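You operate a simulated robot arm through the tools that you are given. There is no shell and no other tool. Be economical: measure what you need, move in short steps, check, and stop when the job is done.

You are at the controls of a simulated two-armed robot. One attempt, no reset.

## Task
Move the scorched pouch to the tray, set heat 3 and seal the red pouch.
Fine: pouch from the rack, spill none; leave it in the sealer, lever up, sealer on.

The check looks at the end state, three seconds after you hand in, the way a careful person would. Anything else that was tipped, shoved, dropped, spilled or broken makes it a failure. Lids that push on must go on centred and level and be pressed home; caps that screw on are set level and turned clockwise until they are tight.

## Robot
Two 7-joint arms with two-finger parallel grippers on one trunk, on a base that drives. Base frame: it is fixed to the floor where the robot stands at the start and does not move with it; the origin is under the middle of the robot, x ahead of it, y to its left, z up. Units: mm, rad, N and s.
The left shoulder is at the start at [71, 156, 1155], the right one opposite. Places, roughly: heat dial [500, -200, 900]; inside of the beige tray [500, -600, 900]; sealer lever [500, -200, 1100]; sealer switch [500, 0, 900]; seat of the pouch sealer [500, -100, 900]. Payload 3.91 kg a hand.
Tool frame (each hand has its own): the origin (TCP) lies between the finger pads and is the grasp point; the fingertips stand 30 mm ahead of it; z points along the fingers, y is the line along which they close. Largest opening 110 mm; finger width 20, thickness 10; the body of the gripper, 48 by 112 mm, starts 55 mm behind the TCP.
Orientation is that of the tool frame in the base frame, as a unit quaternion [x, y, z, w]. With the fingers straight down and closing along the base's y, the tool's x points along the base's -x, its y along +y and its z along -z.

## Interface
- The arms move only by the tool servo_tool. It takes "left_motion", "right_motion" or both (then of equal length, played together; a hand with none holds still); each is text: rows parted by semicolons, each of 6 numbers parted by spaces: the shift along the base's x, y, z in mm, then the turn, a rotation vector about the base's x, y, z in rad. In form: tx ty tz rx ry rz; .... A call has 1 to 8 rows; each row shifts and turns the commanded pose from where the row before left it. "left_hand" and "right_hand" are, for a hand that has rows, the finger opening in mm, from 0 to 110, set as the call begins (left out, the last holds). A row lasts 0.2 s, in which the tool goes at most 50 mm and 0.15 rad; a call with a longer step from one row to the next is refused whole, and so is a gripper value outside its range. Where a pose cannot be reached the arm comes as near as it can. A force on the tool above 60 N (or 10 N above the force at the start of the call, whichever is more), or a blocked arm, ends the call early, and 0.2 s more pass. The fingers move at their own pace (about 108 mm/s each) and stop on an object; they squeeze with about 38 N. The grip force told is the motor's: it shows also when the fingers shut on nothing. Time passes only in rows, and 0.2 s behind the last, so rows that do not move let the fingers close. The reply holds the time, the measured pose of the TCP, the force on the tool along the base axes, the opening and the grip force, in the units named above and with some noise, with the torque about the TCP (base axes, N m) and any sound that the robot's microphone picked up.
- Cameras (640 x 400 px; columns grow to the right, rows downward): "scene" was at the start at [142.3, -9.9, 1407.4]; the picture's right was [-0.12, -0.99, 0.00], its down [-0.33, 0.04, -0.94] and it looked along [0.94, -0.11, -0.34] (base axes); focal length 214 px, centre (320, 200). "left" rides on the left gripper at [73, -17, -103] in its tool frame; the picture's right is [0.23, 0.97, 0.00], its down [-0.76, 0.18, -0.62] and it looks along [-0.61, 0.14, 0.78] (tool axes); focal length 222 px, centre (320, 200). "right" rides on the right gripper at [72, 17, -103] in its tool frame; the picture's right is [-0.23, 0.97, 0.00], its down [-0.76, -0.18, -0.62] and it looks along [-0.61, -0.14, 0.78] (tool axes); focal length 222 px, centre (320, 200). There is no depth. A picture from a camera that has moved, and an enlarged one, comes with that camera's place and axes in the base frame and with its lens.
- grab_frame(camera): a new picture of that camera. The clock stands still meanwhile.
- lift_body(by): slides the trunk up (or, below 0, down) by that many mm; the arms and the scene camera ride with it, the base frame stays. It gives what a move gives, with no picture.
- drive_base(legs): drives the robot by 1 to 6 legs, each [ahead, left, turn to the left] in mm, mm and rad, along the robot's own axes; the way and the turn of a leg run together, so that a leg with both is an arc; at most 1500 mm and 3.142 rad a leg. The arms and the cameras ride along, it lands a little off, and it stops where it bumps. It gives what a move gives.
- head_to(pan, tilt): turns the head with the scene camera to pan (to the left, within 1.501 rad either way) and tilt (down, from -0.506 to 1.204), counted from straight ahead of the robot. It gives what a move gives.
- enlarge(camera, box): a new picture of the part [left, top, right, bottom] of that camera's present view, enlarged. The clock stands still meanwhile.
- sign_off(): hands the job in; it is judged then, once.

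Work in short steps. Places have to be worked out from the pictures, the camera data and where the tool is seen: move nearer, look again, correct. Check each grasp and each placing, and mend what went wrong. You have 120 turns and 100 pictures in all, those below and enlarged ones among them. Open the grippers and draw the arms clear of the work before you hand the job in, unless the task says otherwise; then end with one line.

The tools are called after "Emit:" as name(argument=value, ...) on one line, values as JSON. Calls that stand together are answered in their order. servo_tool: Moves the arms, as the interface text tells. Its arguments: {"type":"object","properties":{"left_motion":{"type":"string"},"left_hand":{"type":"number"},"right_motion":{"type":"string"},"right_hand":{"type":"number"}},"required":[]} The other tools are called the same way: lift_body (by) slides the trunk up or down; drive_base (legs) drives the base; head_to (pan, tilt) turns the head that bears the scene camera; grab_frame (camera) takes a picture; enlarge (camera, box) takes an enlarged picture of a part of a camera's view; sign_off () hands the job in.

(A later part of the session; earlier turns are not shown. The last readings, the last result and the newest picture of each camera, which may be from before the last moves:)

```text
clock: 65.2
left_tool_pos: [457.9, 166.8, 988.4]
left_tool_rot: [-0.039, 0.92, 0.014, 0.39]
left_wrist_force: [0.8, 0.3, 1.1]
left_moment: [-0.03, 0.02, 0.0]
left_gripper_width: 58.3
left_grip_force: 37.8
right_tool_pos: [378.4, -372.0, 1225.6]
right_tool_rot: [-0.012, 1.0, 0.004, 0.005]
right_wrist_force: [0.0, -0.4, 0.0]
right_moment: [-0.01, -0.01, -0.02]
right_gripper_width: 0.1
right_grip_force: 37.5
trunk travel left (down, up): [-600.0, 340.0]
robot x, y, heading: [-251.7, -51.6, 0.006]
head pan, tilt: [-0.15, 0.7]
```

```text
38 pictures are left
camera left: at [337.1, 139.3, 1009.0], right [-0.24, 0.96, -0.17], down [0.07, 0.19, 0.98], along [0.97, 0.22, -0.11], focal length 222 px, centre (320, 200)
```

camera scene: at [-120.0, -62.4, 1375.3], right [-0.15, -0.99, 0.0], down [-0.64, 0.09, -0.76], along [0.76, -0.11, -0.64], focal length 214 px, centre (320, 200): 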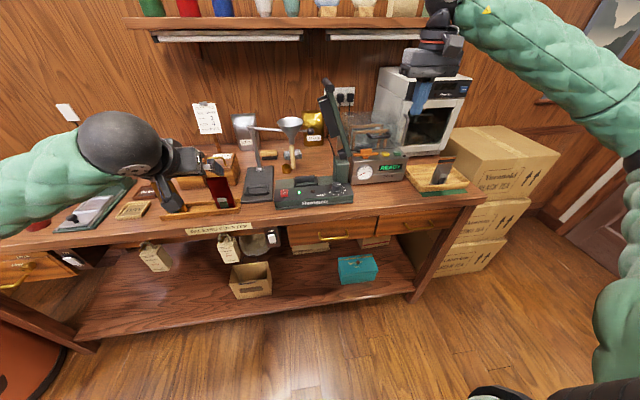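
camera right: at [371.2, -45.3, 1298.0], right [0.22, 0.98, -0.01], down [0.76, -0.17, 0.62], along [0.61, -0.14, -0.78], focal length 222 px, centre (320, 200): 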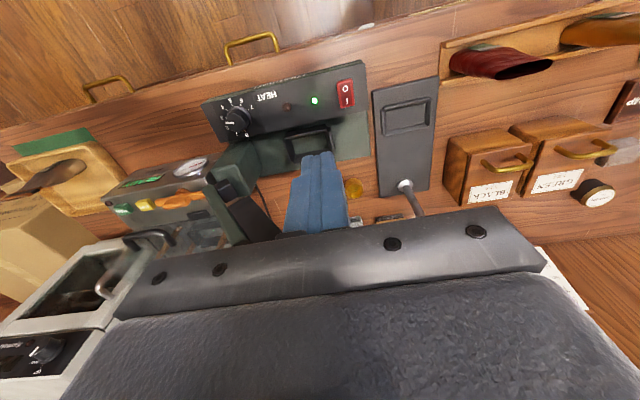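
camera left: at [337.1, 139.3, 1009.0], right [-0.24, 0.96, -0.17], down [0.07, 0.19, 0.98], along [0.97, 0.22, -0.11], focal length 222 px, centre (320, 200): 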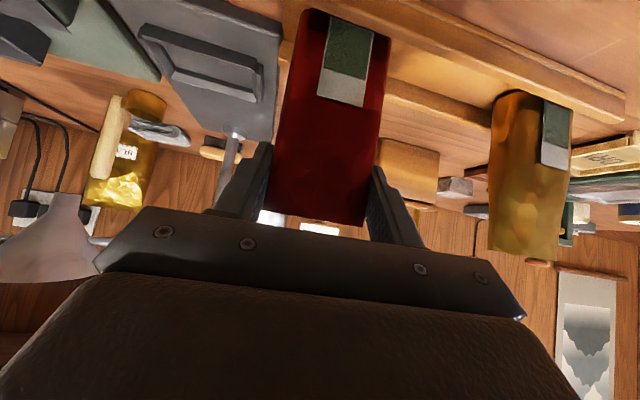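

Held at 58.3 mm. Lift smoothly.

Emit:
servo_tool(left_motion="0 0 4 0 0 0;0 0 8 0 0 0;0 0 12 0 0 0;0 0 14 0 0 0;0 0 14 0 0 0;0 0 14 0 0 0;0 0 10 0 0 0;0 0 4 0 0 0")

Emit:
grab_frame(camera="left")

Emit:
grab_frame(camera="scene")

```text
clock: 67.0
left_tool_pos: [459.9, 167.3, 1067.6]
left_tool_rot: [-0.039, 0.92, 0.015, 0.389]
left_wrist_force: [-0.8, 0.3, -0.7]
left_moment: [0.05, 0.0, -0.03]
left_gripper_width: 58.0
left_grip_force: 38.2
right_tool_pos: [379.2, -372.4, 1225.1]
right_tool_rot: [-0.012, 1.0, 0.004, 0.006]
right_wrist_force: [0.2, -0.2, -0.1]
right_moment: [-0.03, -0.04, -0.03]
right_gripper_width: 0.1
right_grip_force: 37.8
trunk travel left (down, up): [-600.0, 340.0]
robot x, y, heading: [-253.5, -51.5, 0.003]
head pan, tilt: [-0.15, 0.7]
```

```text
37 pictures are left
camera left: at [337.1, 138.9, 1088.6], right [-0.24, 0.96, -0.17], down [0.07, 0.19, 0.98], along [0.97, 0.22, -0.11], focal length 222 px, centre (320, 200)
```

left: 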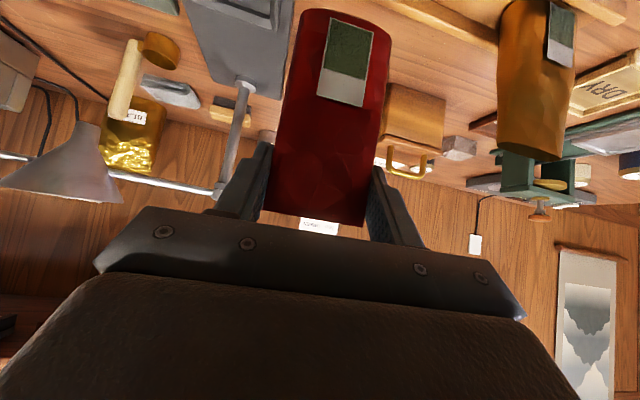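

```text
36 pictures are left
camera scene: at [-119.3, -61.8, 1375.2], right [-0.15, -0.99, 0.0], down [-0.64, 0.09, -0.76], along [0.76, -0.11, -0.64], focal length 214 px, centre (320, 200)
```

scene: 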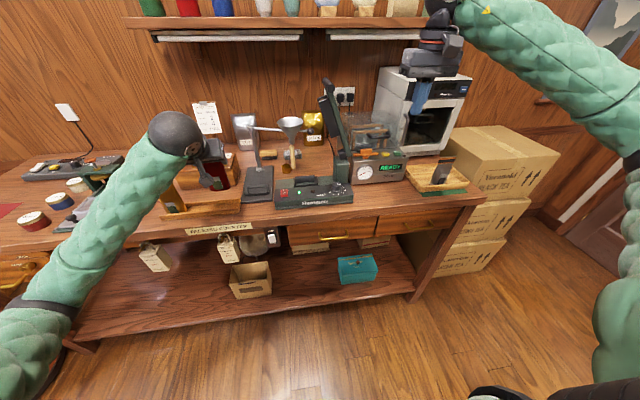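

Held firmly and upright. I carry it right toward y=-103 at x≈430, easing the yaw back out.

Emit:
servo_tool(left_motion="-3 -8 1 0 0 -0.01;-4 -16 1 0 0 -0.01;-4 -20 1 0 0 -0.01;-4 -22 1 0 0 -0.01;-4 -22 1 0 0 -0.01;-4 -22 1 0 0 -0.01;-4 -16 1 0 0 -0.01;-3 -8 1 0 0 -0.01")

Emit:
servo_tool(left_motion="0 -8 0 0 0 0;0 -16 0 0 0 0;0 -22 0 0 0 0;0 -24 0 0 0 0;0 -24 0 0 0 0;0 -20 0 0 0 0;0 -14 0 0 0 0;0 -6 0 0 0 0")

Emit:
grab_frame(camera="left")

Emit:
enlarge(camera="scene", box=[200, 60, 400, 220])

```text
clock: 68.8
left_tool_pos: [429.4, 32.7, 1075.4]
left_tool_rot: [-0.002, 0.921, -0.001, 0.389]
left_wrist_force: [-0.2, 0.1, -0.2]
left_moment: [0.03, 0.05, 0.0]
left_gripper_width: 58.1
left_grip_force: 37.9
right_tool_pos: [379.4, -371.4, 1225.5]
right_tool_rot: [-0.012, 1.0, 0.005, 0.005]
right_wrist_force: [0.6, -0.6, 0.2]
right_moment: [0.02, 0.04, 0.01]
right_gripper_width: 0.0
right_grip_force: 37.7
trunk travel left (down, up): [-600.0, 340.0]
robot x, y, heading: [-253.2, -49.7, 0.002]
head pan, tilt: [-0.15, 0.7]
```

```text
clock: 70.7
left_tool_pos: [429.0, -101.5, 1074.8]
left_tool_rot: [-0.002, 0.921, -0.001, 0.389]
left_wrist_force: [0.2, 0.8, -1.2]
left_moment: [0.02, 0.0, -0.02]
left_gripper_width: 58.2
left_grip_force: 38.3
right_tool_pos: [377.9, -371.3, 1226.3]
right_tool_rot: [-0.012, 1.0, 0.005, 0.005]
right_wrist_force: [0.2, -0.8, 0.8]
right_moment: [0.03, -0.01, -0.03]
right_gripper_width: 0.0
right_grip_force: 37.6
trunk travel left (down, up): [-600.0, 340.0]
robot x, y, heading: [-255.2, -49.0, 0.002]
head pan, tilt: [-0.15, 0.7]
```

```text
35 pictures are left
camera left: at [305.2, -119.9, 1096.3], right [-0.16, 0.97, -0.17], down [0.08, 0.18, 0.98], along [0.98, 0.15, -0.11], focal length 222 px, centre (320, 200)
```

left: 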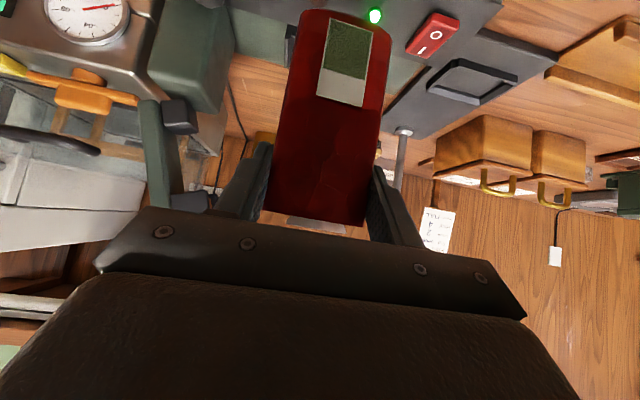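

```text
2.50 times, centred on (300, 140) of scene
camera zoom: at [-119.2, -62.0, 1375.2], right [-0.15, -0.99, 0.0], down [-0.64, 0.09, -0.76], along [0.76, -0.11, -0.64], focal length 536 px, centre (370, 350)
```

zoom: 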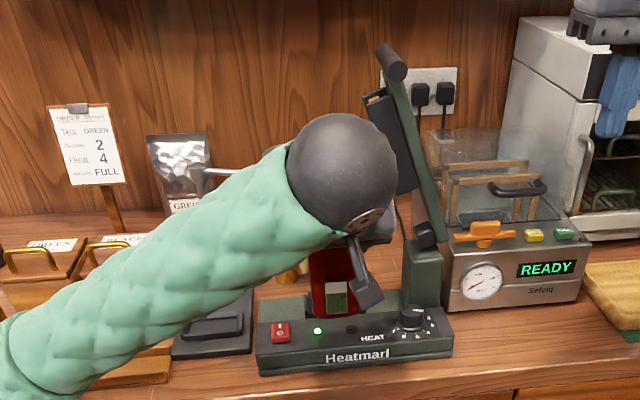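

Aligned in y. Advance to the seat at z≈1058 (the height that cleared before).

Emit:
servo_tool(left_motion="8 0 -3 0 0 0;16 0 -5 0 0 0;20 0 -5 0 0 0;20 -1 -4 0 0 0;20 0 0 0 0 0;16 0 0 0 0 0;12 -1 0 0 0 0;4 0 0 0 0 0")

Emit:
grab_frame(camera="left")

Emit:
enlarge(camera="scene", box=[240, 60, 380, 220])

```text
clock: 72.5
left_tool_pos: [545.7, -103.7, 1057.4]
left_tool_rot: [-0.003, 0.921, -0.001, 0.389]
left_wrist_force: [0.3, 0.8, 0.1]
left_moment: [0.0, -0.05, 0.03]
left_gripper_width: 58.6
left_grip_force: 37.7
right_tool_pos: [378.3, -370.6, 1226.4]
right_tool_rot: [-0.012, 1.0, 0.004, 0.005]
right_wrist_force: [-0.1, -0.1, -0.5]
right_moment: [0.01, -0.01, -0.02]
right_gripper_width: 0.0
right_grip_force: 38.1
trunk travel left (down, up): [-600.0, 340.0]
robot x, y, heading: [-251.5, -53.0, 0.003]
head pan, tilt: [-0.15, 0.7]
```

```text
33 pictures are left
camera left: at [421.2, -121.7, 1077.8], right [-0.16, 0.97, -0.17], down [0.08, 0.18, 0.98], along [0.98, 0.14, -0.11], focal length 222 px, centre (320, 200)
```

left: 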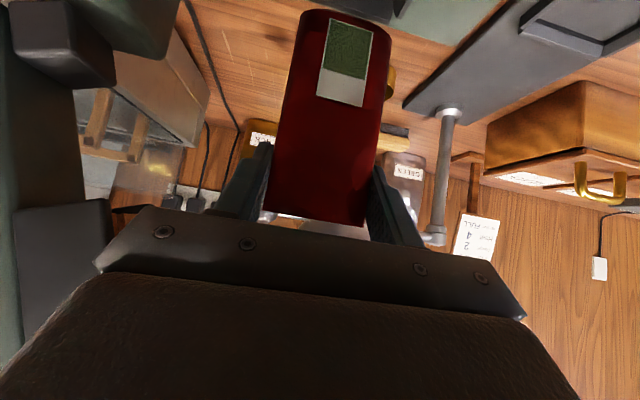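

```text
2.50 times, centred on (310, 140) of scene
camera zoom: at [-119.2, -62.0, 1375.2], right [-0.15, -0.99, 0.0], down [-0.64, 0.09, -0.76], along [0.76, -0.11, -0.64], focal length 536 px, centre (345, 350)
```

zoom: 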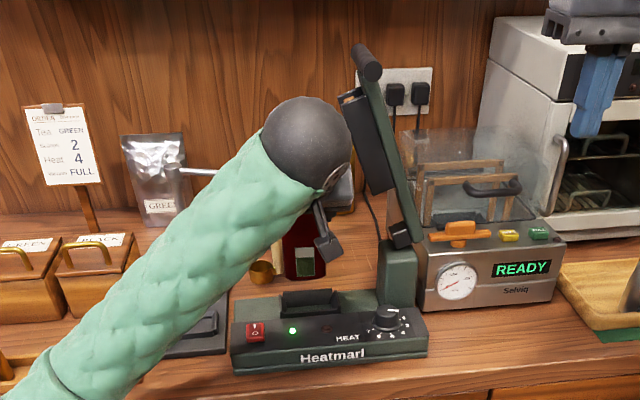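

Pouch is over the seat. Lower gently, watching for wall contact.

Emit:
servo_tool(left_motion="0 0 -6 0 0 0;0 0 -8 0 0 0;0 0 -8 0 0 0;0 0 -6 0 0 0;0 0 -4 0 0 0")

Emit:
grab_frame(camera="left")

Emit:
enlarge(camera="scene", box=[280, 130, 360, 210])

```text
clock: 73.7
left_tool_pos: [543.1, -103.4, 1026.4]
left_tool_rot: [-0.002, 0.921, -0.001, 0.389]
left_wrist_force: [0.3, 0.6, 0.2]
left_moment: [0.0, 0.0, -0.01]
left_gripper_width: 58.3
left_grip_force: 38.4
right_tool_pos: [377.8, -371.8, 1225.1]
right_tool_rot: [-0.012, 1.0, 0.005, 0.005]
right_wrist_force: [0.1, -0.5, 0.7]
right_moment: [-0.01, -0.03, 0.03]
right_gripper_width: 0.0
right_grip_force: 37.7
trunk travel left (down, up): [-600.0, 340.0]
robot x, y, heading: [-252.4, -52.0, 0.005]
head pan, tilt: [-0.15, 0.7]
```

```text
31 pictures are left
camera left: at [420.3, -121.2, 1047.3], right [-0.16, 0.97, -0.17], down [0.08, 0.18, 0.98], along [0.98, 0.14, -0.11], focal length 222 px, centre (320, 200)
```

left: 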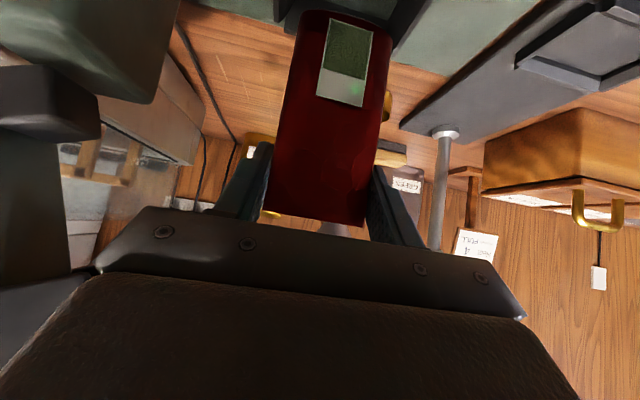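

```text
5.00 times, centred on (320, 170) of scene
camera zoom: at [-119.2, -61.9, 1375.2], right [-0.15, -0.99, 0.0], down [-0.64, 0.09, -0.76], along [0.76, -0.11, -0.64], focal length 1072 px, centre (320, 350)
```

zoom: 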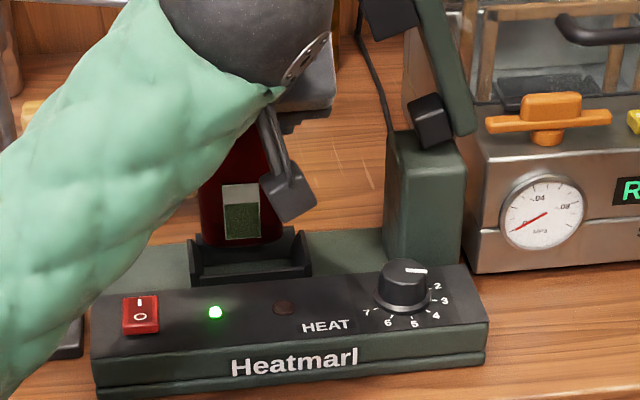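

Bottom is centred between the seat walls. Continue down in small steps.

Emit:
servo_tool(left_motion="1 -1 -6 0 0 0;0 0 -6 0 0 0;0 0 -6 0 0 0;0 0 -6 0 0 0;0 0 -4 0 0 0")

Emit:
grab_frame(camera="left")

Emit:
enlarge(camera="scene", box=[280, 130, 360, 210])

```text
clock: 74.8
left_tool_pos: [543.7, -104.8, 998.3]
left_tool_rot: [-0.002, 0.921, -0.001, 0.389]
left_wrist_force: [-8.5, -1.7, 0.1]
left_moment: [-0.03, 0.87, 0.06]
left_gripper_width: 58.5
left_grip_force: 37.8
right_tool_pos: [376.8, -371.4, 1224.8]
right_tool_rot: [-0.013, 1.0, 0.004, 0.005]
right_wrist_force: [0.0, -0.1, -0.1]
right_moment: [0.02, 0.02, 0.02]
right_gripper_width: 0.4
right_grip_force: 37.8
trunk travel left (down, up): [-600.0, 340.0]
robot x, y, heading: [-249.7, -52.3, -0.001]
head pan, tilt: [-0.15, 0.7]
```

```text
29 pictures are left
camera left: at [421.0, -122.4, 1018.9], right [-0.16, 0.97, -0.17], down [0.08, 0.18, 0.98], along [0.98, 0.14, -0.11], focal length 222 px, centre (320, 200)
```

left: 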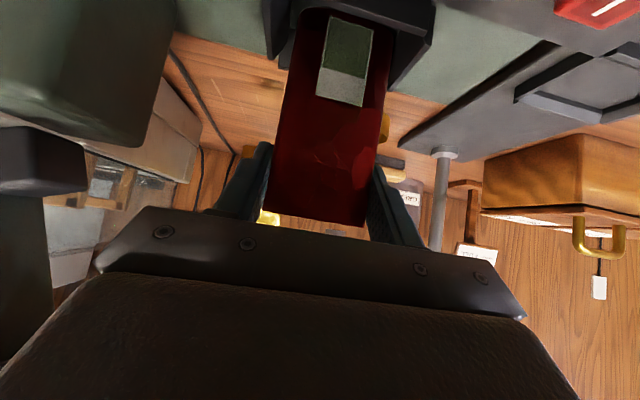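

```text
5.00 times, centred on (320, 170) of scene
camera zoom: at [-120.2, -62.0, 1375.2], right [-0.15, -0.99, 0.0], down [-0.64, 0.09, -0.77], along [0.76, -0.11, -0.64], focal length 1072 px, centre (320, 350)
```

zoom: 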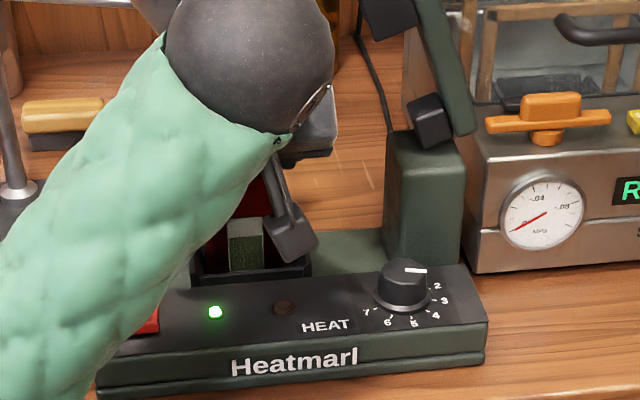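

Small -x force (back wall contact): I ease -3 mm in x and continue to lower.

Emit:
servo_tool(left_motion="-2 0 0 0 0 0;-1 0 -3 0 0 0;0 0 -3 0 0 0;0 0 0 0 0 0")

```text
clock: 75.8
left_tool_pos: [541.8, -104.1, 993.7]
left_tool_rot: [-0.002, 0.921, -0.002, 0.391]
left_wrist_force: [1.3, -0.2, 8.8]
left_moment: [0.09, -0.23, 0.02]
left_gripper_width: 58.5
left_grip_force: 37.8
right_tool_pos: [377.4, -371.7, 1225.7]
right_tool_rot: [-0.012, 1.0, 0.005, 0.005]
right_wrist_force: [0.8, 0.2, 0.9]
right_moment: [-0.03, 0.0, -0.01]
right_gripper_width: 0.0
right_grip_force: 37.1
trunk travel left (down, up): [-600.0, 340.0]
robot x, y, heading: [-252.8, -53.7, 0.005]
head pan, tilt: [-0.15, 0.7]
```

Upward force 9 N — probably on the seat floor. Check visually.

Emit:
enlarge(camera="left", box=[240, 0, 460, 140])

Emit:
enlarge(camera="scene", box=[290, 150, 350, 200])

```text
2.86 times, centred on (350, 70) of left
camera zoom: at [418.2, -121.9, 1014.3], right [-0.16, 0.97, -0.17], down [0.08, 0.18, 0.98], along [0.98, 0.14, -0.11], focal length 635 px, centre (234, 571)
```

zoom: 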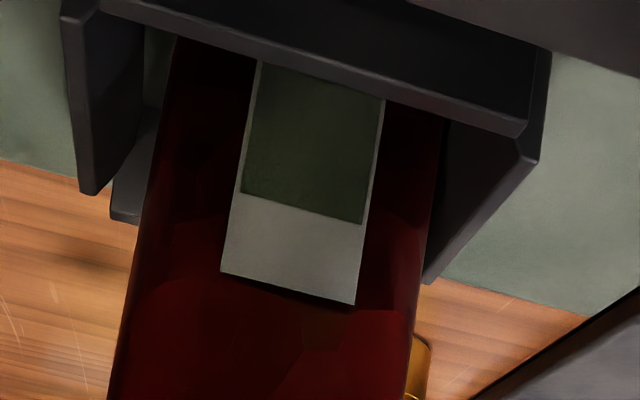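

```text
8.00 times, centred on (320, 175) of scene
camera zoom: at [-119.8, -61.9, 1375.4], right [-0.15, -0.99, 0.0], down [-0.64, 0.09, -0.76], along [0.76, -0.11, -0.64], focal length 1716 px, centre (320, 400)
```

zoom: 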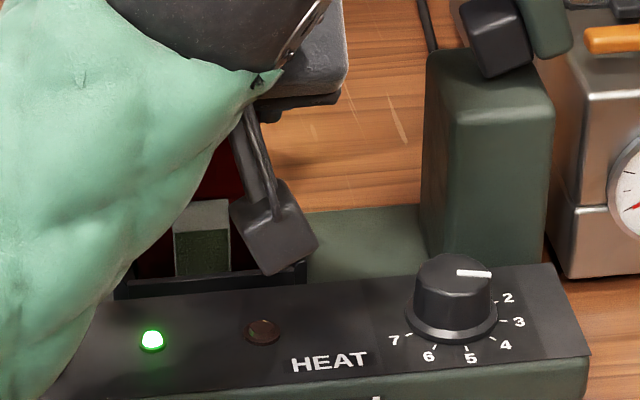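

Pouch is within the walls. Press another couple of mm to confirm it's on the floor.

Emit:
servo_tool(left_motion="0 0 -2 0 0 0;0 0 -2 0 0 0;0 0 0 0 0 0")

```text
clock: 76.7
left_tool_pos: [540.5, -104.2, 989.8]
left_tool_rot: [-0.002, 0.92, -0.001, 0.392]
left_wrist_force: [0.0, 0.3, 25.1]
left_moment: [0.13, -0.14, 0.01]
left_gripper_width: 58.6
left_grip_force: 37.9
right_tool_pos: [375.6, -371.5, 1227.0]
right_tool_rot: [-0.012, 1.0, 0.004, 0.007]
right_wrist_force: [0.0, 0.3, 0.6]
right_moment: [0.01, 0.0, -0.01]
right_gripper_width: 0.0
right_grip_force: 37.0
trunk travel left (down, up): [-600.0, 340.0]
robot x, y, heading: [-248.4, -51.0, 0.01]
head pan, tilt: [-0.15, 0.7]
```

25 N, purely vertical: it's on the floor. Relax 3 mm and release.

Emit:
servo_tool(left_motion="0 0 3 0 0 0;0 0 0 0 0 0")

Emit:
servo_tool(left_motion="0 0 0 0 0 0;0 0 0 0 0 0;0 0 0 0 0 0", left_hand=85)

Emit:
grab_frame(camera="left")

```text
clock: 77.2
left_tool_pos: [540.6, -104.4, 991.6]
left_tool_rot: [-0.002, 0.921, -0.001, 0.389]
left_wrist_force: [-3.1, -0.4, 5.6]
left_moment: [0.0, 0.14, 0.03]
left_gripper_width: 58.4
left_grip_force: 37.6
right_tool_pos: [377.3, -371.1, 1225.4]
right_tool_rot: [-0.012, 1.0, 0.004, 0.005]
right_wrist_force: [0.6, -1.6, 0.4]
right_moment: [-0.01, -0.01, 0.0]
right_gripper_width: 0.0
right_grip_force: 37.7
trunk travel left (down, up): [-600.0, 340.0]
robot x, y, heading: [-255.2, -49.8, -0.003]
head pan, tilt: [-0.15, 0.7]
```

```text
clock: 78.0
left_tool_pos: [542.2, -103.2, 991.9]
left_tool_rot: [-0.002, 0.921, -0.001, 0.389]
left_wrist_force: [0.2, -0.1, -0.1]
left_moment: [0.01, -0.02, 0.0]
left_gripper_width: 85.1
left_grip_force: 0.0
right_tool_pos: [378.3, -371.5, 1225.1]
right_tool_rot: [-0.012, 1.0, 0.004, 0.006]
right_wrist_force: [-0.6, 0.0, -0.4]
right_moment: [-0.01, 0.01, 0.02]
right_gripper_width: 0.2
right_grip_force: 38.5
trunk travel left (down, up): [-600.0, 340.0]
robot x, y, heading: [-254.8, -48.3, 0.006]
head pan, tilt: [-0.15, 0.7]
```

```text
25 pictures are left
camera left: at [418.4, -121.8, 1012.2], right [-0.16, 0.97, -0.17], down [0.08, 0.18, 0.98], along [0.98, 0.14, -0.11], focal length 222 px, centre (320, 200)
```

left: 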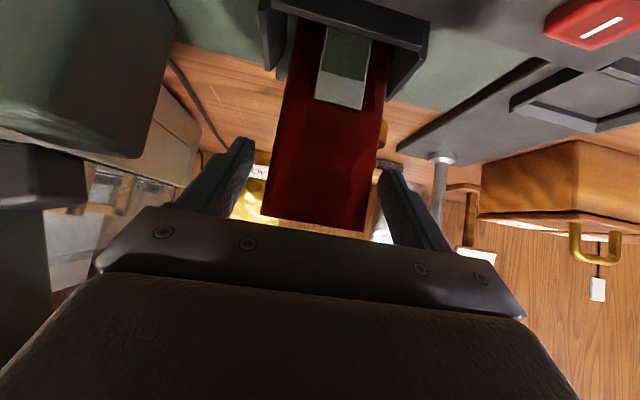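

Pouch stands by itself in the seat. Withdraw the left hand back/up and park it left.

Emit:
servo_tool(left_motion="-10 0 10 0 0 0;-18 0 18 0 0 0;-25 0 25 0 0 0;-30 0 30 0 0 0;-30 0 30 0 0 0;-10 40 10 0 0 0;0 45 10 0 0 0;0 45 10 0 0 0")

Emit:
servo_tool(left_motion="0 45 0 0 0 0;0 45 0 0 0 0;0 45 0 0 0 0;0 45 0 0 0 0;0 30 0 0 0 0")

Emit:
enlarge(camera="scene", box=[260, 60, 380, 220])

```text
clock: 79.4
left_tool_pos: [458.8, -9.9, 1065.3]
left_tool_rot: [-0.018, 0.915, 0.078, 0.395]
left_wrist_force: [0.4, 0.2, -0.6]
left_moment: [0.01, 0.0, 0.01]
left_gripper_width: 85.2
left_grip_force: 0.0
left hand out of reach, approached as far as the arm can: row 5, 6
right_tool_pos: [378.2, -368.4, 1226.0]
right_tool_rot: [-0.015, 1.0, 0.005, 0.004]
right_wrist_force: [0.5, 0.3, 0.0]
right_moment: [0.02, 0.0, 0.02]
right_gripper_width: 0.0
right_grip_force: 37.4
trunk travel left (down, up): [-600.0, 340.0]
robot x, y, heading: [-252.1, -47.2, 0.006]
head pan, tilt: [-0.15, 0.7]
stopped in row 6 (left hand): the arm was blocked; the commanded pose is now the measured one
```

```text
clock: 80.6
left_tool_pos: [457.9, 197.5, 1064.6]
left_tool_rot: [-0.016, 0.916, 0.074, 0.394]
left_wrist_force: [-0.3, 0.1, 0.5]
left_moment: [-0.01, -0.01, -0.01]
left_gripper_width: 85.3
left_grip_force: 0.1
right_tool_pos: [379.6, -369.5, 1223.8]
right_tool_rot: [-0.013, 1.0, 0.005, 0.005]
right_wrist_force: [-0.2, -0.1, 1.2]
right_moment: [0.0, 0.01, 0.0]
right_gripper_width: 0.1
right_grip_force: 37.7
trunk travel left (down, up): [-600.0, 340.0]
robot x, y, heading: [-255.3, -52.8, 0.003]
head pan, tilt: [-0.15, 0.7]
```

```text
2.50 times, centred on (320, 140) of scene
camera zoom: at [-119.2, -60.8, 1375.2], right [-0.14, -0.99, 0.0], down [-0.64, 0.09, -0.76], along [0.76, -0.11, -0.64], focal length 536 px, centre (320, 350)
```

zoom: 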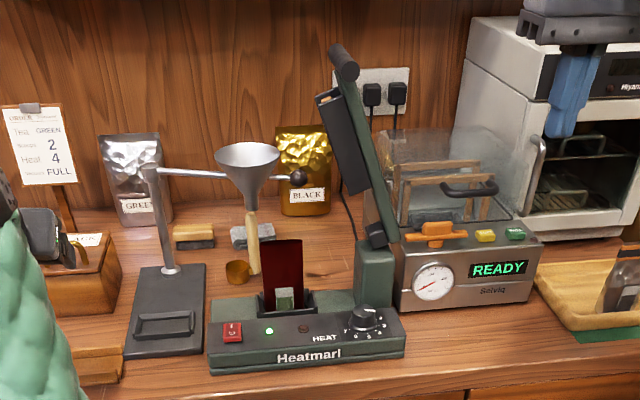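

Red pouch stands in the sealer. I check that the left arm hasn't disturbed anything.

Emit:
head_to(pan=0.25, tilt=0.75)

Emit:
grab_frame(camera="scene")

```text
clock: 81.5
left_tool_pos: [457.9, 197.4, 1065.3]
left_tool_rot: [-0.016, 0.916, 0.074, 0.395]
left_wrist_force: [-0.3, -1.2, -0.5]
left_moment: [0.0, -0.02, 0.0]
left_gripper_width: 85.0
left_grip_force: 0.0
right_tool_pos: [379.8, -369.1, 1225.6]
right_tool_rot: [-0.013, 1.0, 0.004, 0.006]
right_wrist_force: [-0.1, -0.6, -0.7]
right_moment: [0.02, 0.01, 0.03]
right_gripper_width: 0.0
right_grip_force: 38.0
trunk travel left (down, up): [-600.0, 340.0]
robot x, y, heading: [-255.0, -53.3, 0.008]
head pan, tilt: [0.25, 0.75]
```

```text
23 pictures are left
camera scene: at [-123.0, -27.8, 1371.0], right [0.25, -0.97, 0.0], down [-0.66, -0.17, -0.73], along [0.71, 0.18, -0.68], focal length 214 px, centre (320, 200)
```

scene: 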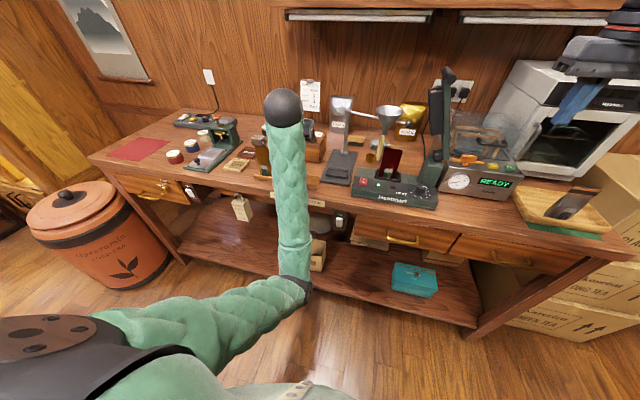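

All is in place; the left elbow hangs low by the counter edge. I lift the left hand up and park it higher.

Emit:
servo_tool(left_motion="0 0 40 0 0.1 0;0 0 40 0 0.1 0;0 0 45 0 0.1 0;0 0 45 0 0.1 0;0 0 45 0 0.1 0;-20 20 40 0 0.1 0;-20 20 40 0 0.1 0;-20 20 40 0 0.1 0")

Emit:
head_to(pan=-0.1, tilt=0.6)

Emit:
grab_frame(camera="scene")

```text
clock: 83.3
left_tool_pos: [591.9, 365.8, 1291.0]
left_tool_rot: [0.015, 0.997, 0.075, 0.005]
left_wrist_force: [-0.4, 0.9, 0.3]
left_moment: [-0.04, -0.02, 0.04]
left_gripper_width: 84.9
left_grip_force: 0.1
left hand out of reach, approached as far as the arm can: row 1, 2, 3, 4, 5, 6, 7
right_tool_pos: [376.7, -369.9, 1225.9]
right_tool_rot: [-0.013, 1.0, 0.004, 0.005]
right_wrist_force: [0.0, 1.1, -0.3]
right_moment: [0.02, 0.01, 0.01]
right_gripper_width: 0.0
right_grip_force: 37.7
trunk travel left (down, up): [-600.0, 340.0]
robot x, y, heading: [-253.9, -49.1, 0.009]
head pan, tilt: [0.25, 0.75]
```

```text
clock: 84.1
left_tool_pos: [595.1, 365.1, 1288.9]
left_tool_rot: [0.014, 0.997, 0.075, 0.007]
left_wrist_force: [0.0, 0.2, -0.4]
left_moment: [-0.01, 0.01, -0.03]
left_gripper_width: 85.0
left_grip_force: 0.1
right_tool_pos: [379.9, -367.9, 1225.1]
right_tool_rot: [-0.014, 1.0, 0.005, 0.003]
right_wrist_force: [-0.1, 0.8, 0.7]
right_moment: [-0.03, 0.0, -0.02]
right_gripper_width: 0.1
right_grip_force: 37.9
trunk travel left (down, up): [-600.0, 340.0]
robot x, y, heading: [-253.4, -54.7, 0.009]
head pan, tilt: [-0.099, 0.6]
```

```text
22 pictures are left
camera scene: at [-115.1, -56.9, 1383.8], right [-0.09, -1.0, 0.0], down [-0.56, 0.05, -0.82], along [0.82, -0.08, -0.57], focal length 214 px, centre (320, 200)
```

scene: 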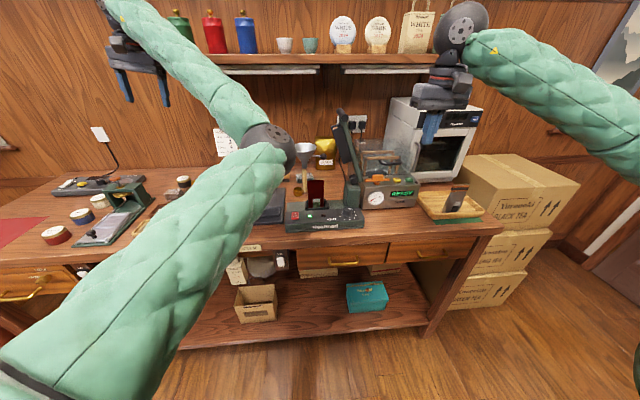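

The left arm swung to an odd pose (595,365,1289). I bring it back toward me in small steps.

Emit:
servo_tool(left_motion="-20 0 0 0 0 0;-25 0 0 0 0 0;-25 0 0 0 0 0;-25 0 0 0 0 0")

Emit:
grab_frame(camera="scene")

```text
clock: 85.1
left_tool_pos: [519.0, 407.0, 1290.7]
left_tool_rot: [0.014, 0.997, 0.076, 0.007]
left_wrist_force: [0.0, -0.4, 0.9]
left_moment: [0.02, -0.02, -0.01]
left_gripper_width: 84.8
left_grip_force: 0.0
left hand out of reach, approached as far as the arm can: row 1, 2, 3, 4
right_tool_pos: [378.8, -369.6, 1225.0]
right_tool_rot: [-0.013, 1.0, 0.005, 0.005]
right_wrist_force: [0.0, 0.0, 0.6]
right_moment: [0.01, -0.01, -0.01]
right_gripper_width: 0.2
right_grip_force: 37.7
trunk travel left (down, up): [-600.0, 340.0]
robot x, y, heading: [-250.8, -55.0, 0.003]
head pan, tilt: [-0.099, 0.6]
```

```text
21 pictures are left
camera scene: at [-115.4, -56.8, 1383.9], right [-0.09, -1.0, 0.0], down [-0.56, 0.05, -0.82], along [0.82, -0.08, -0.57], focal length 214 px, centre (320, 200)
```

scene: 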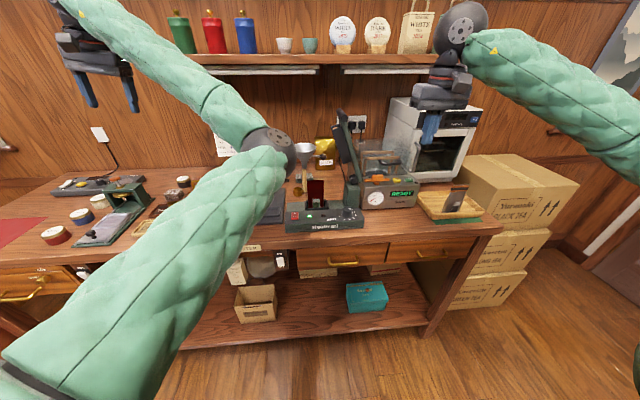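

The left arm is well clear of the sealer's lever area (elbow near x≈200), so I leave it. Right hand: go up to (450,-187,1310), open, to view the handle.

Emit:
servo_tool(right_motion="0 10 40 0 0 0;0 20 40 0 0 0;10 35 5 0 0 0;10 40 0 0 0 0;15 40 0 0 0 0;20 35 0 0 0 0;16 2 0 0 0 0", right_hand=70)

Emit:
grab_frame(camera="right")

Emit:
enlarge(camera="scene", box=[280, 80, 400, 230])

```text
clock: 86.7
left_tool_pos: [519.0, 407.5, 1291.9]
left_tool_rot: [0.014, 0.997, 0.076, 0.007]
left_wrist_force: [-1.2, -0.3, 0.2]
left_moment: [0.0, 0.03, -0.01]
left_gripper_width: 85.0
left_grip_force: 0.0
right_tool_pos: [450.4, -187.6, 1310.6]
right_tool_rot: [-0.013, 1.0, 0.006, 0.005]
right_wrist_force: [-0.2, 0.9, -0.2]
right_moment: [0.01, 0.0, 0.02]
right_gripper_width: 70.1
right_grip_force: 0.0
trunk travel left (down, up): [-600.0, 340.0]
robot x, y, heading: [-254.5, -55.1, 0.008]
head pan, tilt: [-0.099, 0.6]
```

```text
20 pictures are left
camera right: at [377.6, -174.1, 1412.6], right [0.2, 0.98, 0.01], down [0.76, -0.16, 0.63], along [0.62, -0.12, -0.78], focal length 222 px, centre (320, 200)
```

right: 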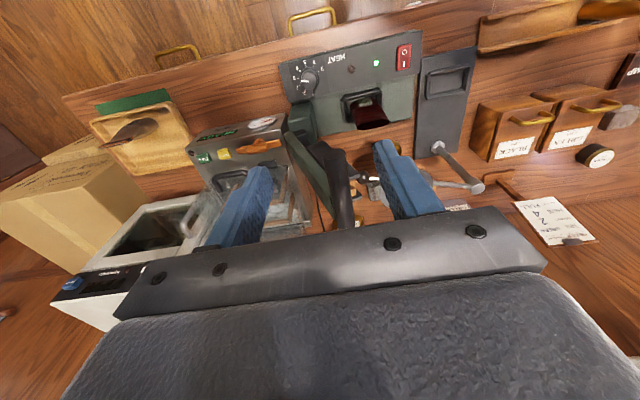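

```text
2.67 times, centred on (340, 155) of scene
camera zoom: at [-115.3, -57.8, 1383.8], right [-0.09, -1.0, 0.0], down [-0.56, 0.05, -0.82], along [0.82, -0.08, -0.57], focal length 572 px, centre (267, 320)
```

zoom: 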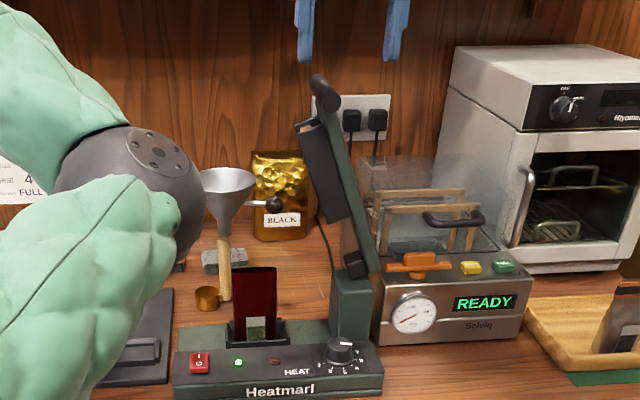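

Enlarge the handle in the wrist view to fix its near end.

Emit:
enlarge(camera="right", box=[280, 110, 390, 240])

```text
3.08 times, centred on (335, 175) of right
camera zoom: at [377.6, -174.1, 1412.6], right [0.2, 0.98, 0.01], down [0.76, -0.16, 0.63], along [0.62, -0.12, -0.78], focal length 684 px, centre (274, 277)
```

zoom: 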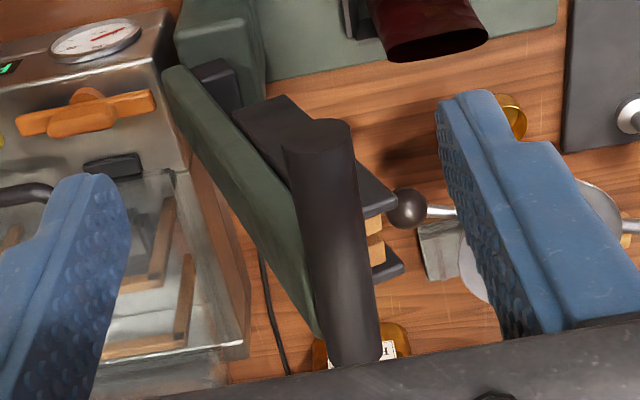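

Handle: cylinder along x from x≈471 to 560, centre line at about y=-177, z=1234; arm begins at x≈503. I grip its free end at x=482.

Emit:
servo_tool(right_motion="16 5 -10 0 0 0;16 6 -15 0 0 0;0 0 -20 0 0 0;0 0 -20 0 0 0;0 0 -13 0 0 0", right_hand=60)

Emit:
servo_tool(right_motion="0 0 0 0 0 0;0 0 0 0 0 0;0 0 0 0 0 0", right_hand=0)

Emit:
grab_frame(camera="right")

```text
clock: 87.9
left_tool_pos: [519.7, 407.3, 1290.0]
left_tool_rot: [0.013, 0.997, 0.075, 0.006]
left_wrist_force: [-0.3, 0.1, 0.6]
left_moment: [0.01, -0.03, -0.01]
left_gripper_width: 85.2
left_grip_force: 0.0
right_tool_pos: [481.4, -174.7, 1232.9]
right_tool_rot: [-0.013, 1.0, 0.003, 0.004]
right_wrist_force: [0.9, -0.7, -0.7]
right_moment: [-0.02, 0.01, 0.0]
right_gripper_width: 60.3
right_grip_force: 0.1
trunk travel left (down, up): [-600.0, 340.0]
robot x, y, heading: [-254.0, -52.5, 0.005]
head pan, tilt: [-0.099, 0.6]
```

```text
clock: 88.7
left_tool_pos: [520.1, 405.9, 1290.4]
left_tool_rot: [0.013, 0.997, 0.076, 0.006]
left_wrist_force: [-0.5, -0.2, 0.0]
left_moment: [0.0, 0.03, 0.0]
left_gripper_width: 85.3
left_grip_force: 0.0
right_tool_pos: [481.5, -174.9, 1232.2]
right_tool_rot: [-0.013, 1.0, 0.004, 0.005]
right_wrist_force: [-1.7, -0.6, -0.9]
right_moment: [-0.01, 0.02, -0.99]
right_gripper_width: 19.7
right_grip_force: 45.1
trunk travel left (down, up): [-600.0, 340.0]
robot x, y, heading: [-252.9, -52.6, 0.008]
head pan, tilt: [-0.099, 0.6]
```

```text
17 pictures are left
camera right: at [408.5, -161.6, 1335.7], right [0.2, 0.98, 0.01], down [0.76, -0.16, 0.63], along [0.62, -0.12, -0.78], focal length 222 px, centre (320, 200)
```

right: 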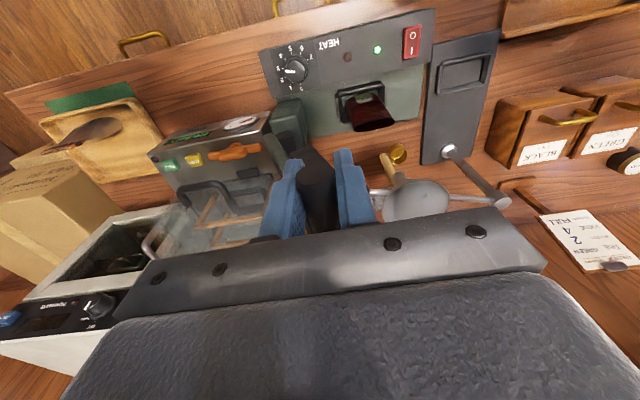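

Handle gripped (19.7 mm). Lever arc about hinge (y=-239, z=1000), radius ≈242: I follow it down in 5° steps.

Emit:
servo_tool(right_motion="0 18.8 -5.6 0 0 0;0 19.5 -8.1 0 0 0;0 18.7 -9.7 0 0 0;0 17.8 -11.4 0 0 0")

```text
clock: 89.7
left_tool_pos: [519.3, 406.6, 1289.4]
left_tool_rot: [0.014, 0.997, 0.075, 0.006]
left_wrist_force: [-1.0, -0.1, 0.3]
left_moment: [0.03, -0.01, -0.02]
left_gripper_width: 84.9
left_grip_force: 0.0
right_tool_pos: [481.4, -101.3, 1197.3]
right_tool_rot: [-0.013, 1.0, 0.004, 0.004]
right_wrist_force: [-9.3, -0.5, -4.9]
right_moment: [0.21, 0.7, -0.79]
right_gripper_width: 19.6
right_grip_force: 45.0
trunk travel left (down, up): [-600.0, 340.0]
robot x, y, heading: [-251.3, -55.0, 0.005]
head pan, tilt: [-0.099, 0.6]
```

Low forces, tracking well. Continue the arc to about 60°.

Emit:
servo_tool(right_motion="0 16.8 -12.8 0 0 0;0 15.5 -14.3 0 0 0;0 14.3 -15.5 0 0 0;0 12.8 -16.8 0 0 0;0 11.4 -17.8 0 0 0")

Emit:
enlarge(camera="scene", box=[270, 80, 400, 230])

```text
clock: 90.9
left_tool_pos: [520.4, 402.4, 1292.2]
left_tool_rot: [0.015, 0.997, 0.077, 0.006]
left_wrist_force: [0.2, 0.7, 0.8]
left_moment: [0.0, -0.01, 0.0]
left_gripper_width: 84.9
left_grip_force: 0.1
right_tool_pos: [481.8, -34.5, 1120.3]
right_tool_rot: [-0.012, 1.0, 0.005, 0.003]
right_wrist_force: [-16.1, -35.6, -16.9]
right_moment: [0.02, 1.11, -0.9]
right_gripper_width: 20.0
right_grip_force: 45.1
trunk travel left (down, up): [-600.0, 340.0]
robot x, y, heading: [-255.1, -49.2, 0.007]
head pan, tilt: [-0.099, 0.6]
```

```text
2.67 times, centred on (335, 155) of scene
camera zoom: at [-115.4, -60.9, 1383.6], right [-0.09, -1.0, 0.0], down [-0.56, 0.06, -0.82], along [0.82, -0.08, -0.57], focal length 572 px, centre (280, 320)
```

zoom: 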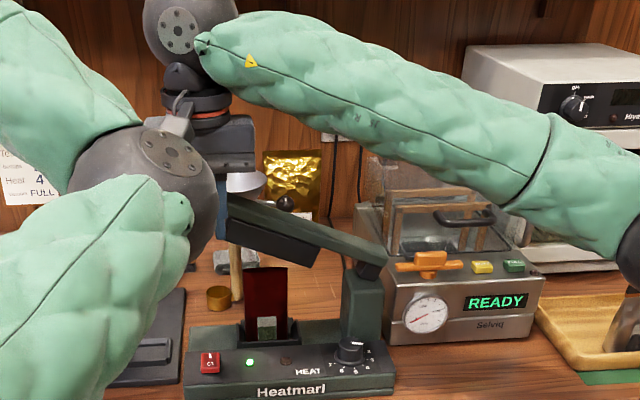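

Force -36 N in y means the true radius is smaller; refit: hinge (y≈-226, z≈1033), r≈206. I continue with the corrected arc, in smaller steps.

Emit:
servo_tool(right_motion="0 -4 -8 0 0 0;0 1 -9 0 0 0;0 2.5 -9 0 0 0;0 2.5 -9 0 0 0;0 2 -9 0 0 0;0 2 -8 0 0 0")

Emit:
enlarge(camera="scene", box=[290, 120, 380, 230])

```text
clock: 92.4
left_tool_pos: [516.3, 413.6, 1290.6]
left_tool_rot: [0.012, 0.997, 0.074, 0.006]
left_wrist_force: [-0.8, 0.5, 1.5]
left_moment: [-0.01, -0.03, -0.04]
left_gripper_width: 85.1
left_grip_force: 0.1
right_tool_pos: [482.4, -17.3, 1072.3]
right_tool_rot: [-0.017, 1.0, 0.007, 0.007]
right_wrist_force: [11.5, 16.1, 1.1]
right_moment: [1.44, 1.4, -0.03]
right_gripper_width: 19.9
right_grip_force: 45.0
trunk travel left (down, up): [-600.0, 340.0]
robot x, y, heading: [-252.9, -51.5, 0.008]
head pan, tilt: [-0.099, 0.6]
stopped in row 6 (right hand): the force on the tool passed its limit at 62 N (the readings are from after the stop); the commanded pose is now the measured one
```

```text
3.64 times, centred on (335, 175) of scene
camera zoom: at [-115.6, -53.8, 1383.8], right [-0.09, -1.0, 0.0], down [-0.56, 0.05, -0.83], along [0.82, -0.07, -0.56], focal length 780 px, centre (266, 291)
```

zoom: 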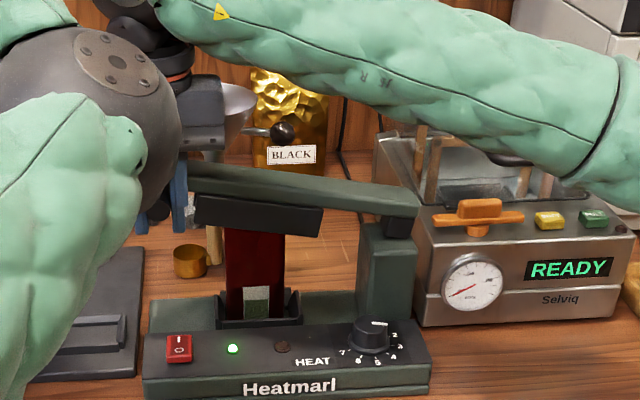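

The jaw is just above the pouch top. Push down straight in small steps.

Emit:
servo_tool(right_motion="0 2 -3 0 0 0;0 0 -4 0 0 0;0 0 -4 0 0 0;0 0 -4 0 0 0;0 0 -4 0 0 0")

Emit:
enlarge(camera="scene", box=[290, 120, 380, 230])

```text
clock: 93.2
left_tool_pos: [516.2, 413.6, 1288.6]
left_tool_rot: [0.012, 0.997, 0.075, 0.005]
left_wrist_force: [-0.8, -0.8, 0.4]
left_moment: [0.01, 0.01, 0.02]
left_gripper_width: 84.9
left_grip_force: 0.0
right_tool_pos: [482.1, -15.5, 1063.2]
right_tool_rot: [-0.016, 1.0, 0.011, 0.008]
right_wrist_force: [5.2, 8.3, -1.9]
right_moment: [1.61, 1.33, 0.01]
right_gripper_width: 19.9
right_grip_force: 45.3
trunk travel left (down, up): [-600.0, 340.0]
robot x, y, heading: [-253.9, -47.0, 0.013]
head pan, tilt: [-0.099, 0.6]
stopped in row 4 (right hand): the force on the tool passed its limit at 63 N (the readings are from after the stop); the commanded pose is now the measured one
```

```text
3.64 times, centred on (335, 175) of scene
camera zoom: at [-116.8, -54.0, 1383.9], right [-0.09, -1.0, 0.0], down [-0.56, 0.05, -0.83], along [0.82, -0.07, -0.56], focal length 780 px, centre (266, 291)
```

zoom: 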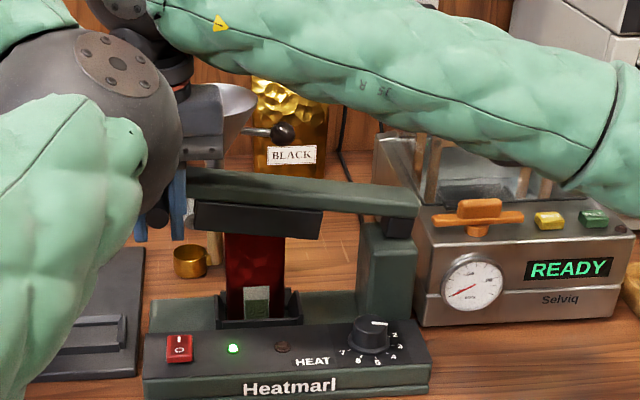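

Resistance may come from the left elbow touching my right wrist camera. I move the left arm further left before pushing more, while the right hand holds.

Emit:
servo_tool(left_motion="0 30 0 0 0 0;0 40 0 0 0 0;0 40 0 0 0 0;0 40 0 0 0 0;0 40 0 0 0 0")

Emit:
grab_frame(camera="scene")

```text
clock: 94.4
left_tool_pos: [515.9, 603.2, 1284.8]
left_tool_rot: [0.014, 0.997, 0.075, 0.006]
left_wrist_force: [-0.3, -0.3, -0.4]
left_moment: [0.05, 0.01, 0.0]
left_gripper_width: 85.3
left_grip_force: 0.1
right_tool_pos: [481.9, -16.6, 1062.8]
right_tool_rot: [-0.015, 1.0, 0.008, 0.007]
right_wrist_force: [-7.9, 31.8, 7.1]
right_moment: [-0.06, 0.66, -1.01]
right_gripper_width: 19.8
right_grip_force: 45.3
trunk travel left (down, up): [-600.0, 340.0]
robot x, y, heading: [-252.9, -52.3, 0.006]
head pan, tilt: [-0.099, 0.6]
```

```text
13 pictures are left
camera scene: at [-116.4, -51.9, 1384.0], right [-0.09, -1.0, 0.0], down [-0.56, 0.05, -0.83], along [0.82, -0.08, -0.56], focal length 214 px, centre (320, 200)
```

scene: 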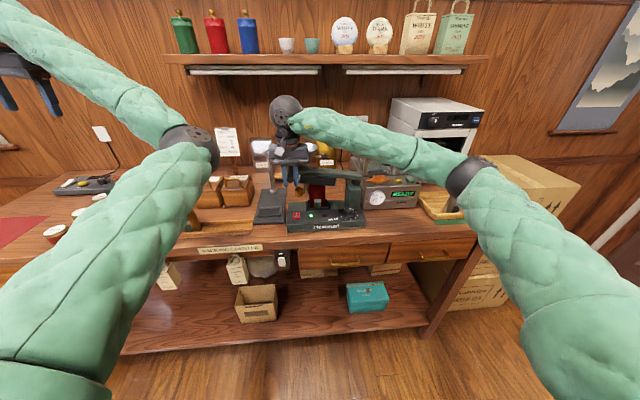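

The elbow was indeed touching; it's clear now. There's +32 N in y, so I shift +3 mm and continue down.

Emit:
servo_tool(right_motion="0 3 0 0 0 0;0 1 -4 0 0 0;0 1 -4 0 0 0;0 0.5 -4 0 0 0;0 0 -4 0 0 0;0 0 -4 0 0 0")

Emit:
enlarge(camera="scene", box=[270, 120, 390, 230])

```text
clock: 95.8
left_tool_pos: [516.4, 601.7, 1285.6]
left_tool_rot: [0.013, 0.997, 0.074, 0.005]
left_wrist_force: [-0.3, 0.6, 0.0]
left_moment: [-0.02, 0.03, 0.01]
left_gripper_width: 84.9
left_grip_force: 0.1
right_tool_pos: [482.3, -12.0, 1042.8]
right_tool_rot: [-0.014, 1.0, 0.009, 0.007]
right_wrist_force: [-17.6, 12.2, 1.8]
right_moment: [-0.1, -0.12, -0.93]
right_gripper_width: 19.7
right_grip_force: 44.9
trunk travel left (down, up): [-600.0, 340.0]
robot x, y, heading: [-253.3, -48.3, 0.008]
head pan, tilt: [-0.099, 0.6]
```

```text
3.64 times, centred on (330, 175) of scene
camera zoom: at [-116.9, -54.5, 1384.0], right [-0.09, -1.0, 0.0], down [-0.56, 0.05, -0.83], along [0.82, -0.07, -0.56], focal length 780 px, centre (284, 291)
```

zoom: 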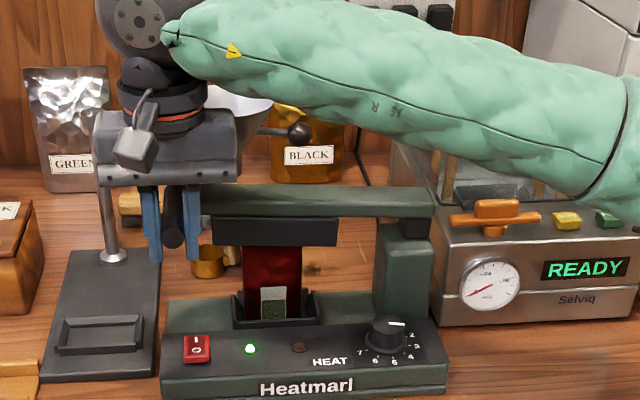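

Moving freely now; lever near horizontal. Continue down until the stop.

Emit:
servo_tool(right_motion="0 1 -4 0 0 0;0 0 -4 0 0 0;0 0 -4 0 0 0;0 0 -4 0 0 0;0 0 -3 0 0 0")

Emit:
enlarge(camera="scene", box=[270, 120, 390, 230])

```text
clock: 97.0
left_tool_pos: [516.1, 601.1, 1287.6]
left_tool_rot: [0.012, 0.997, 0.075, 0.006]
left_wrist_force: [0.0, 0.4, -0.5]
left_moment: [0.0, -0.03, 0.02]
left_gripper_width: 84.9
left_grip_force: 0.0
right_tool_pos: [482.4, -12.2, 1027.8]
right_tool_rot: [-0.014, 1.0, 0.01, 0.009]
right_wrist_force: [3.6, 16.2, 26.0]
right_moment: [0.04, 0.92, -0.89]
right_gripper_width: 20.0
right_grip_force: 45.4
trunk travel left (down, up): [-600.0, 340.0]
robot x, y, heading: [-253.8, -51.0, 0.003]
head pan, tilt: [-0.099, 0.6]
```

```text
3.64 times, centred on (330, 175) of scene
camera zoom: at [-116.4, -54.1, 1384.5], right [-0.09, -1.0, 0.0], down [-0.56, 0.05, -0.83], along [0.82, -0.07, -0.56], focal length 780 px, centre (284, 291)
```

zoom: 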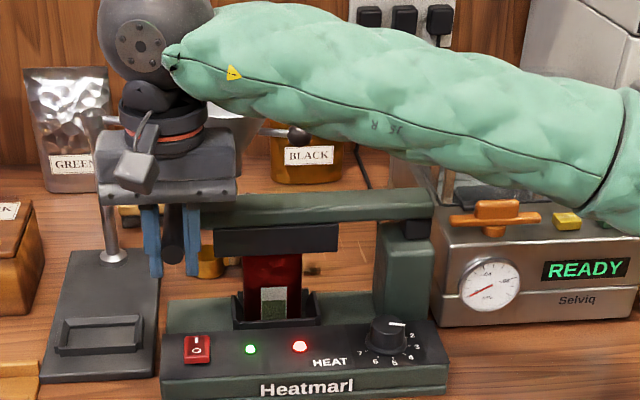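

The sealing lamp lit red — jaws closed. I hold still and watch for the lamp/sound.

Emit:
servo_tool(right_motion="0 0 0 0 0 0;0 0 0 0 0 0;0 0 0 0 0 0;0 0 0 0 0 0;0 0 0 0 0 0")

Emit:
enlarge(camera="scene", box=[300, 190, 370, 230])

```text
clock: 98.2
left_tool_pos: [515.8, 601.8, 1286.2]
left_tool_rot: [0.013, 0.997, 0.075, 0.005]
left_wrist_force: [-0.4, -1.2, -0.1]
left_moment: [0.02, 0.01, 0.01]
left_gripper_width: 84.9
left_grip_force: 0.1
right_tool_pos: [481.3, -12.1, 1023.9]
right_tool_rot: [-0.016, 1.0, 0.009, 0.008]
right_wrist_force: [10.7, 17.1, 34.8]
right_moment: [0.06, 0.06, -0.95]
right_gripper_width: 19.8
right_grip_force: 45.0
trunk travel left (down, up): [-600.0, 340.0]
robot x, y, heading: [-249.2, -49.0, 0.005]
head pan, tilt: [-0.099, 0.6]
```

```text
9.14 times, centred on (335, 210) of scene
camera zoom: at [-116.5, -54.1, 1384.0], right [-0.09, -1.0, 0.0], down [-0.56, 0.05, -0.83], along [0.82, -0.07, -0.56], focal length 1961 px, centre (183, 109)
```

zoom: 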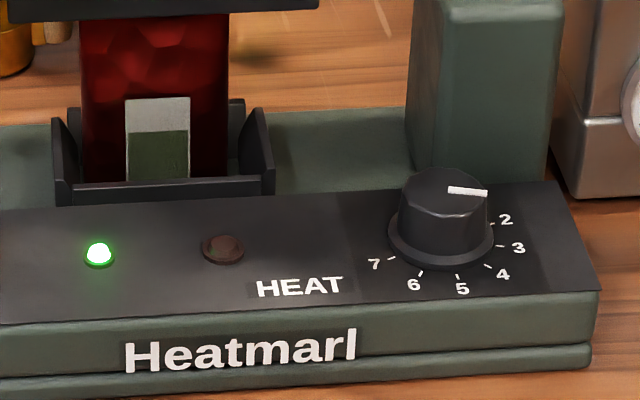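

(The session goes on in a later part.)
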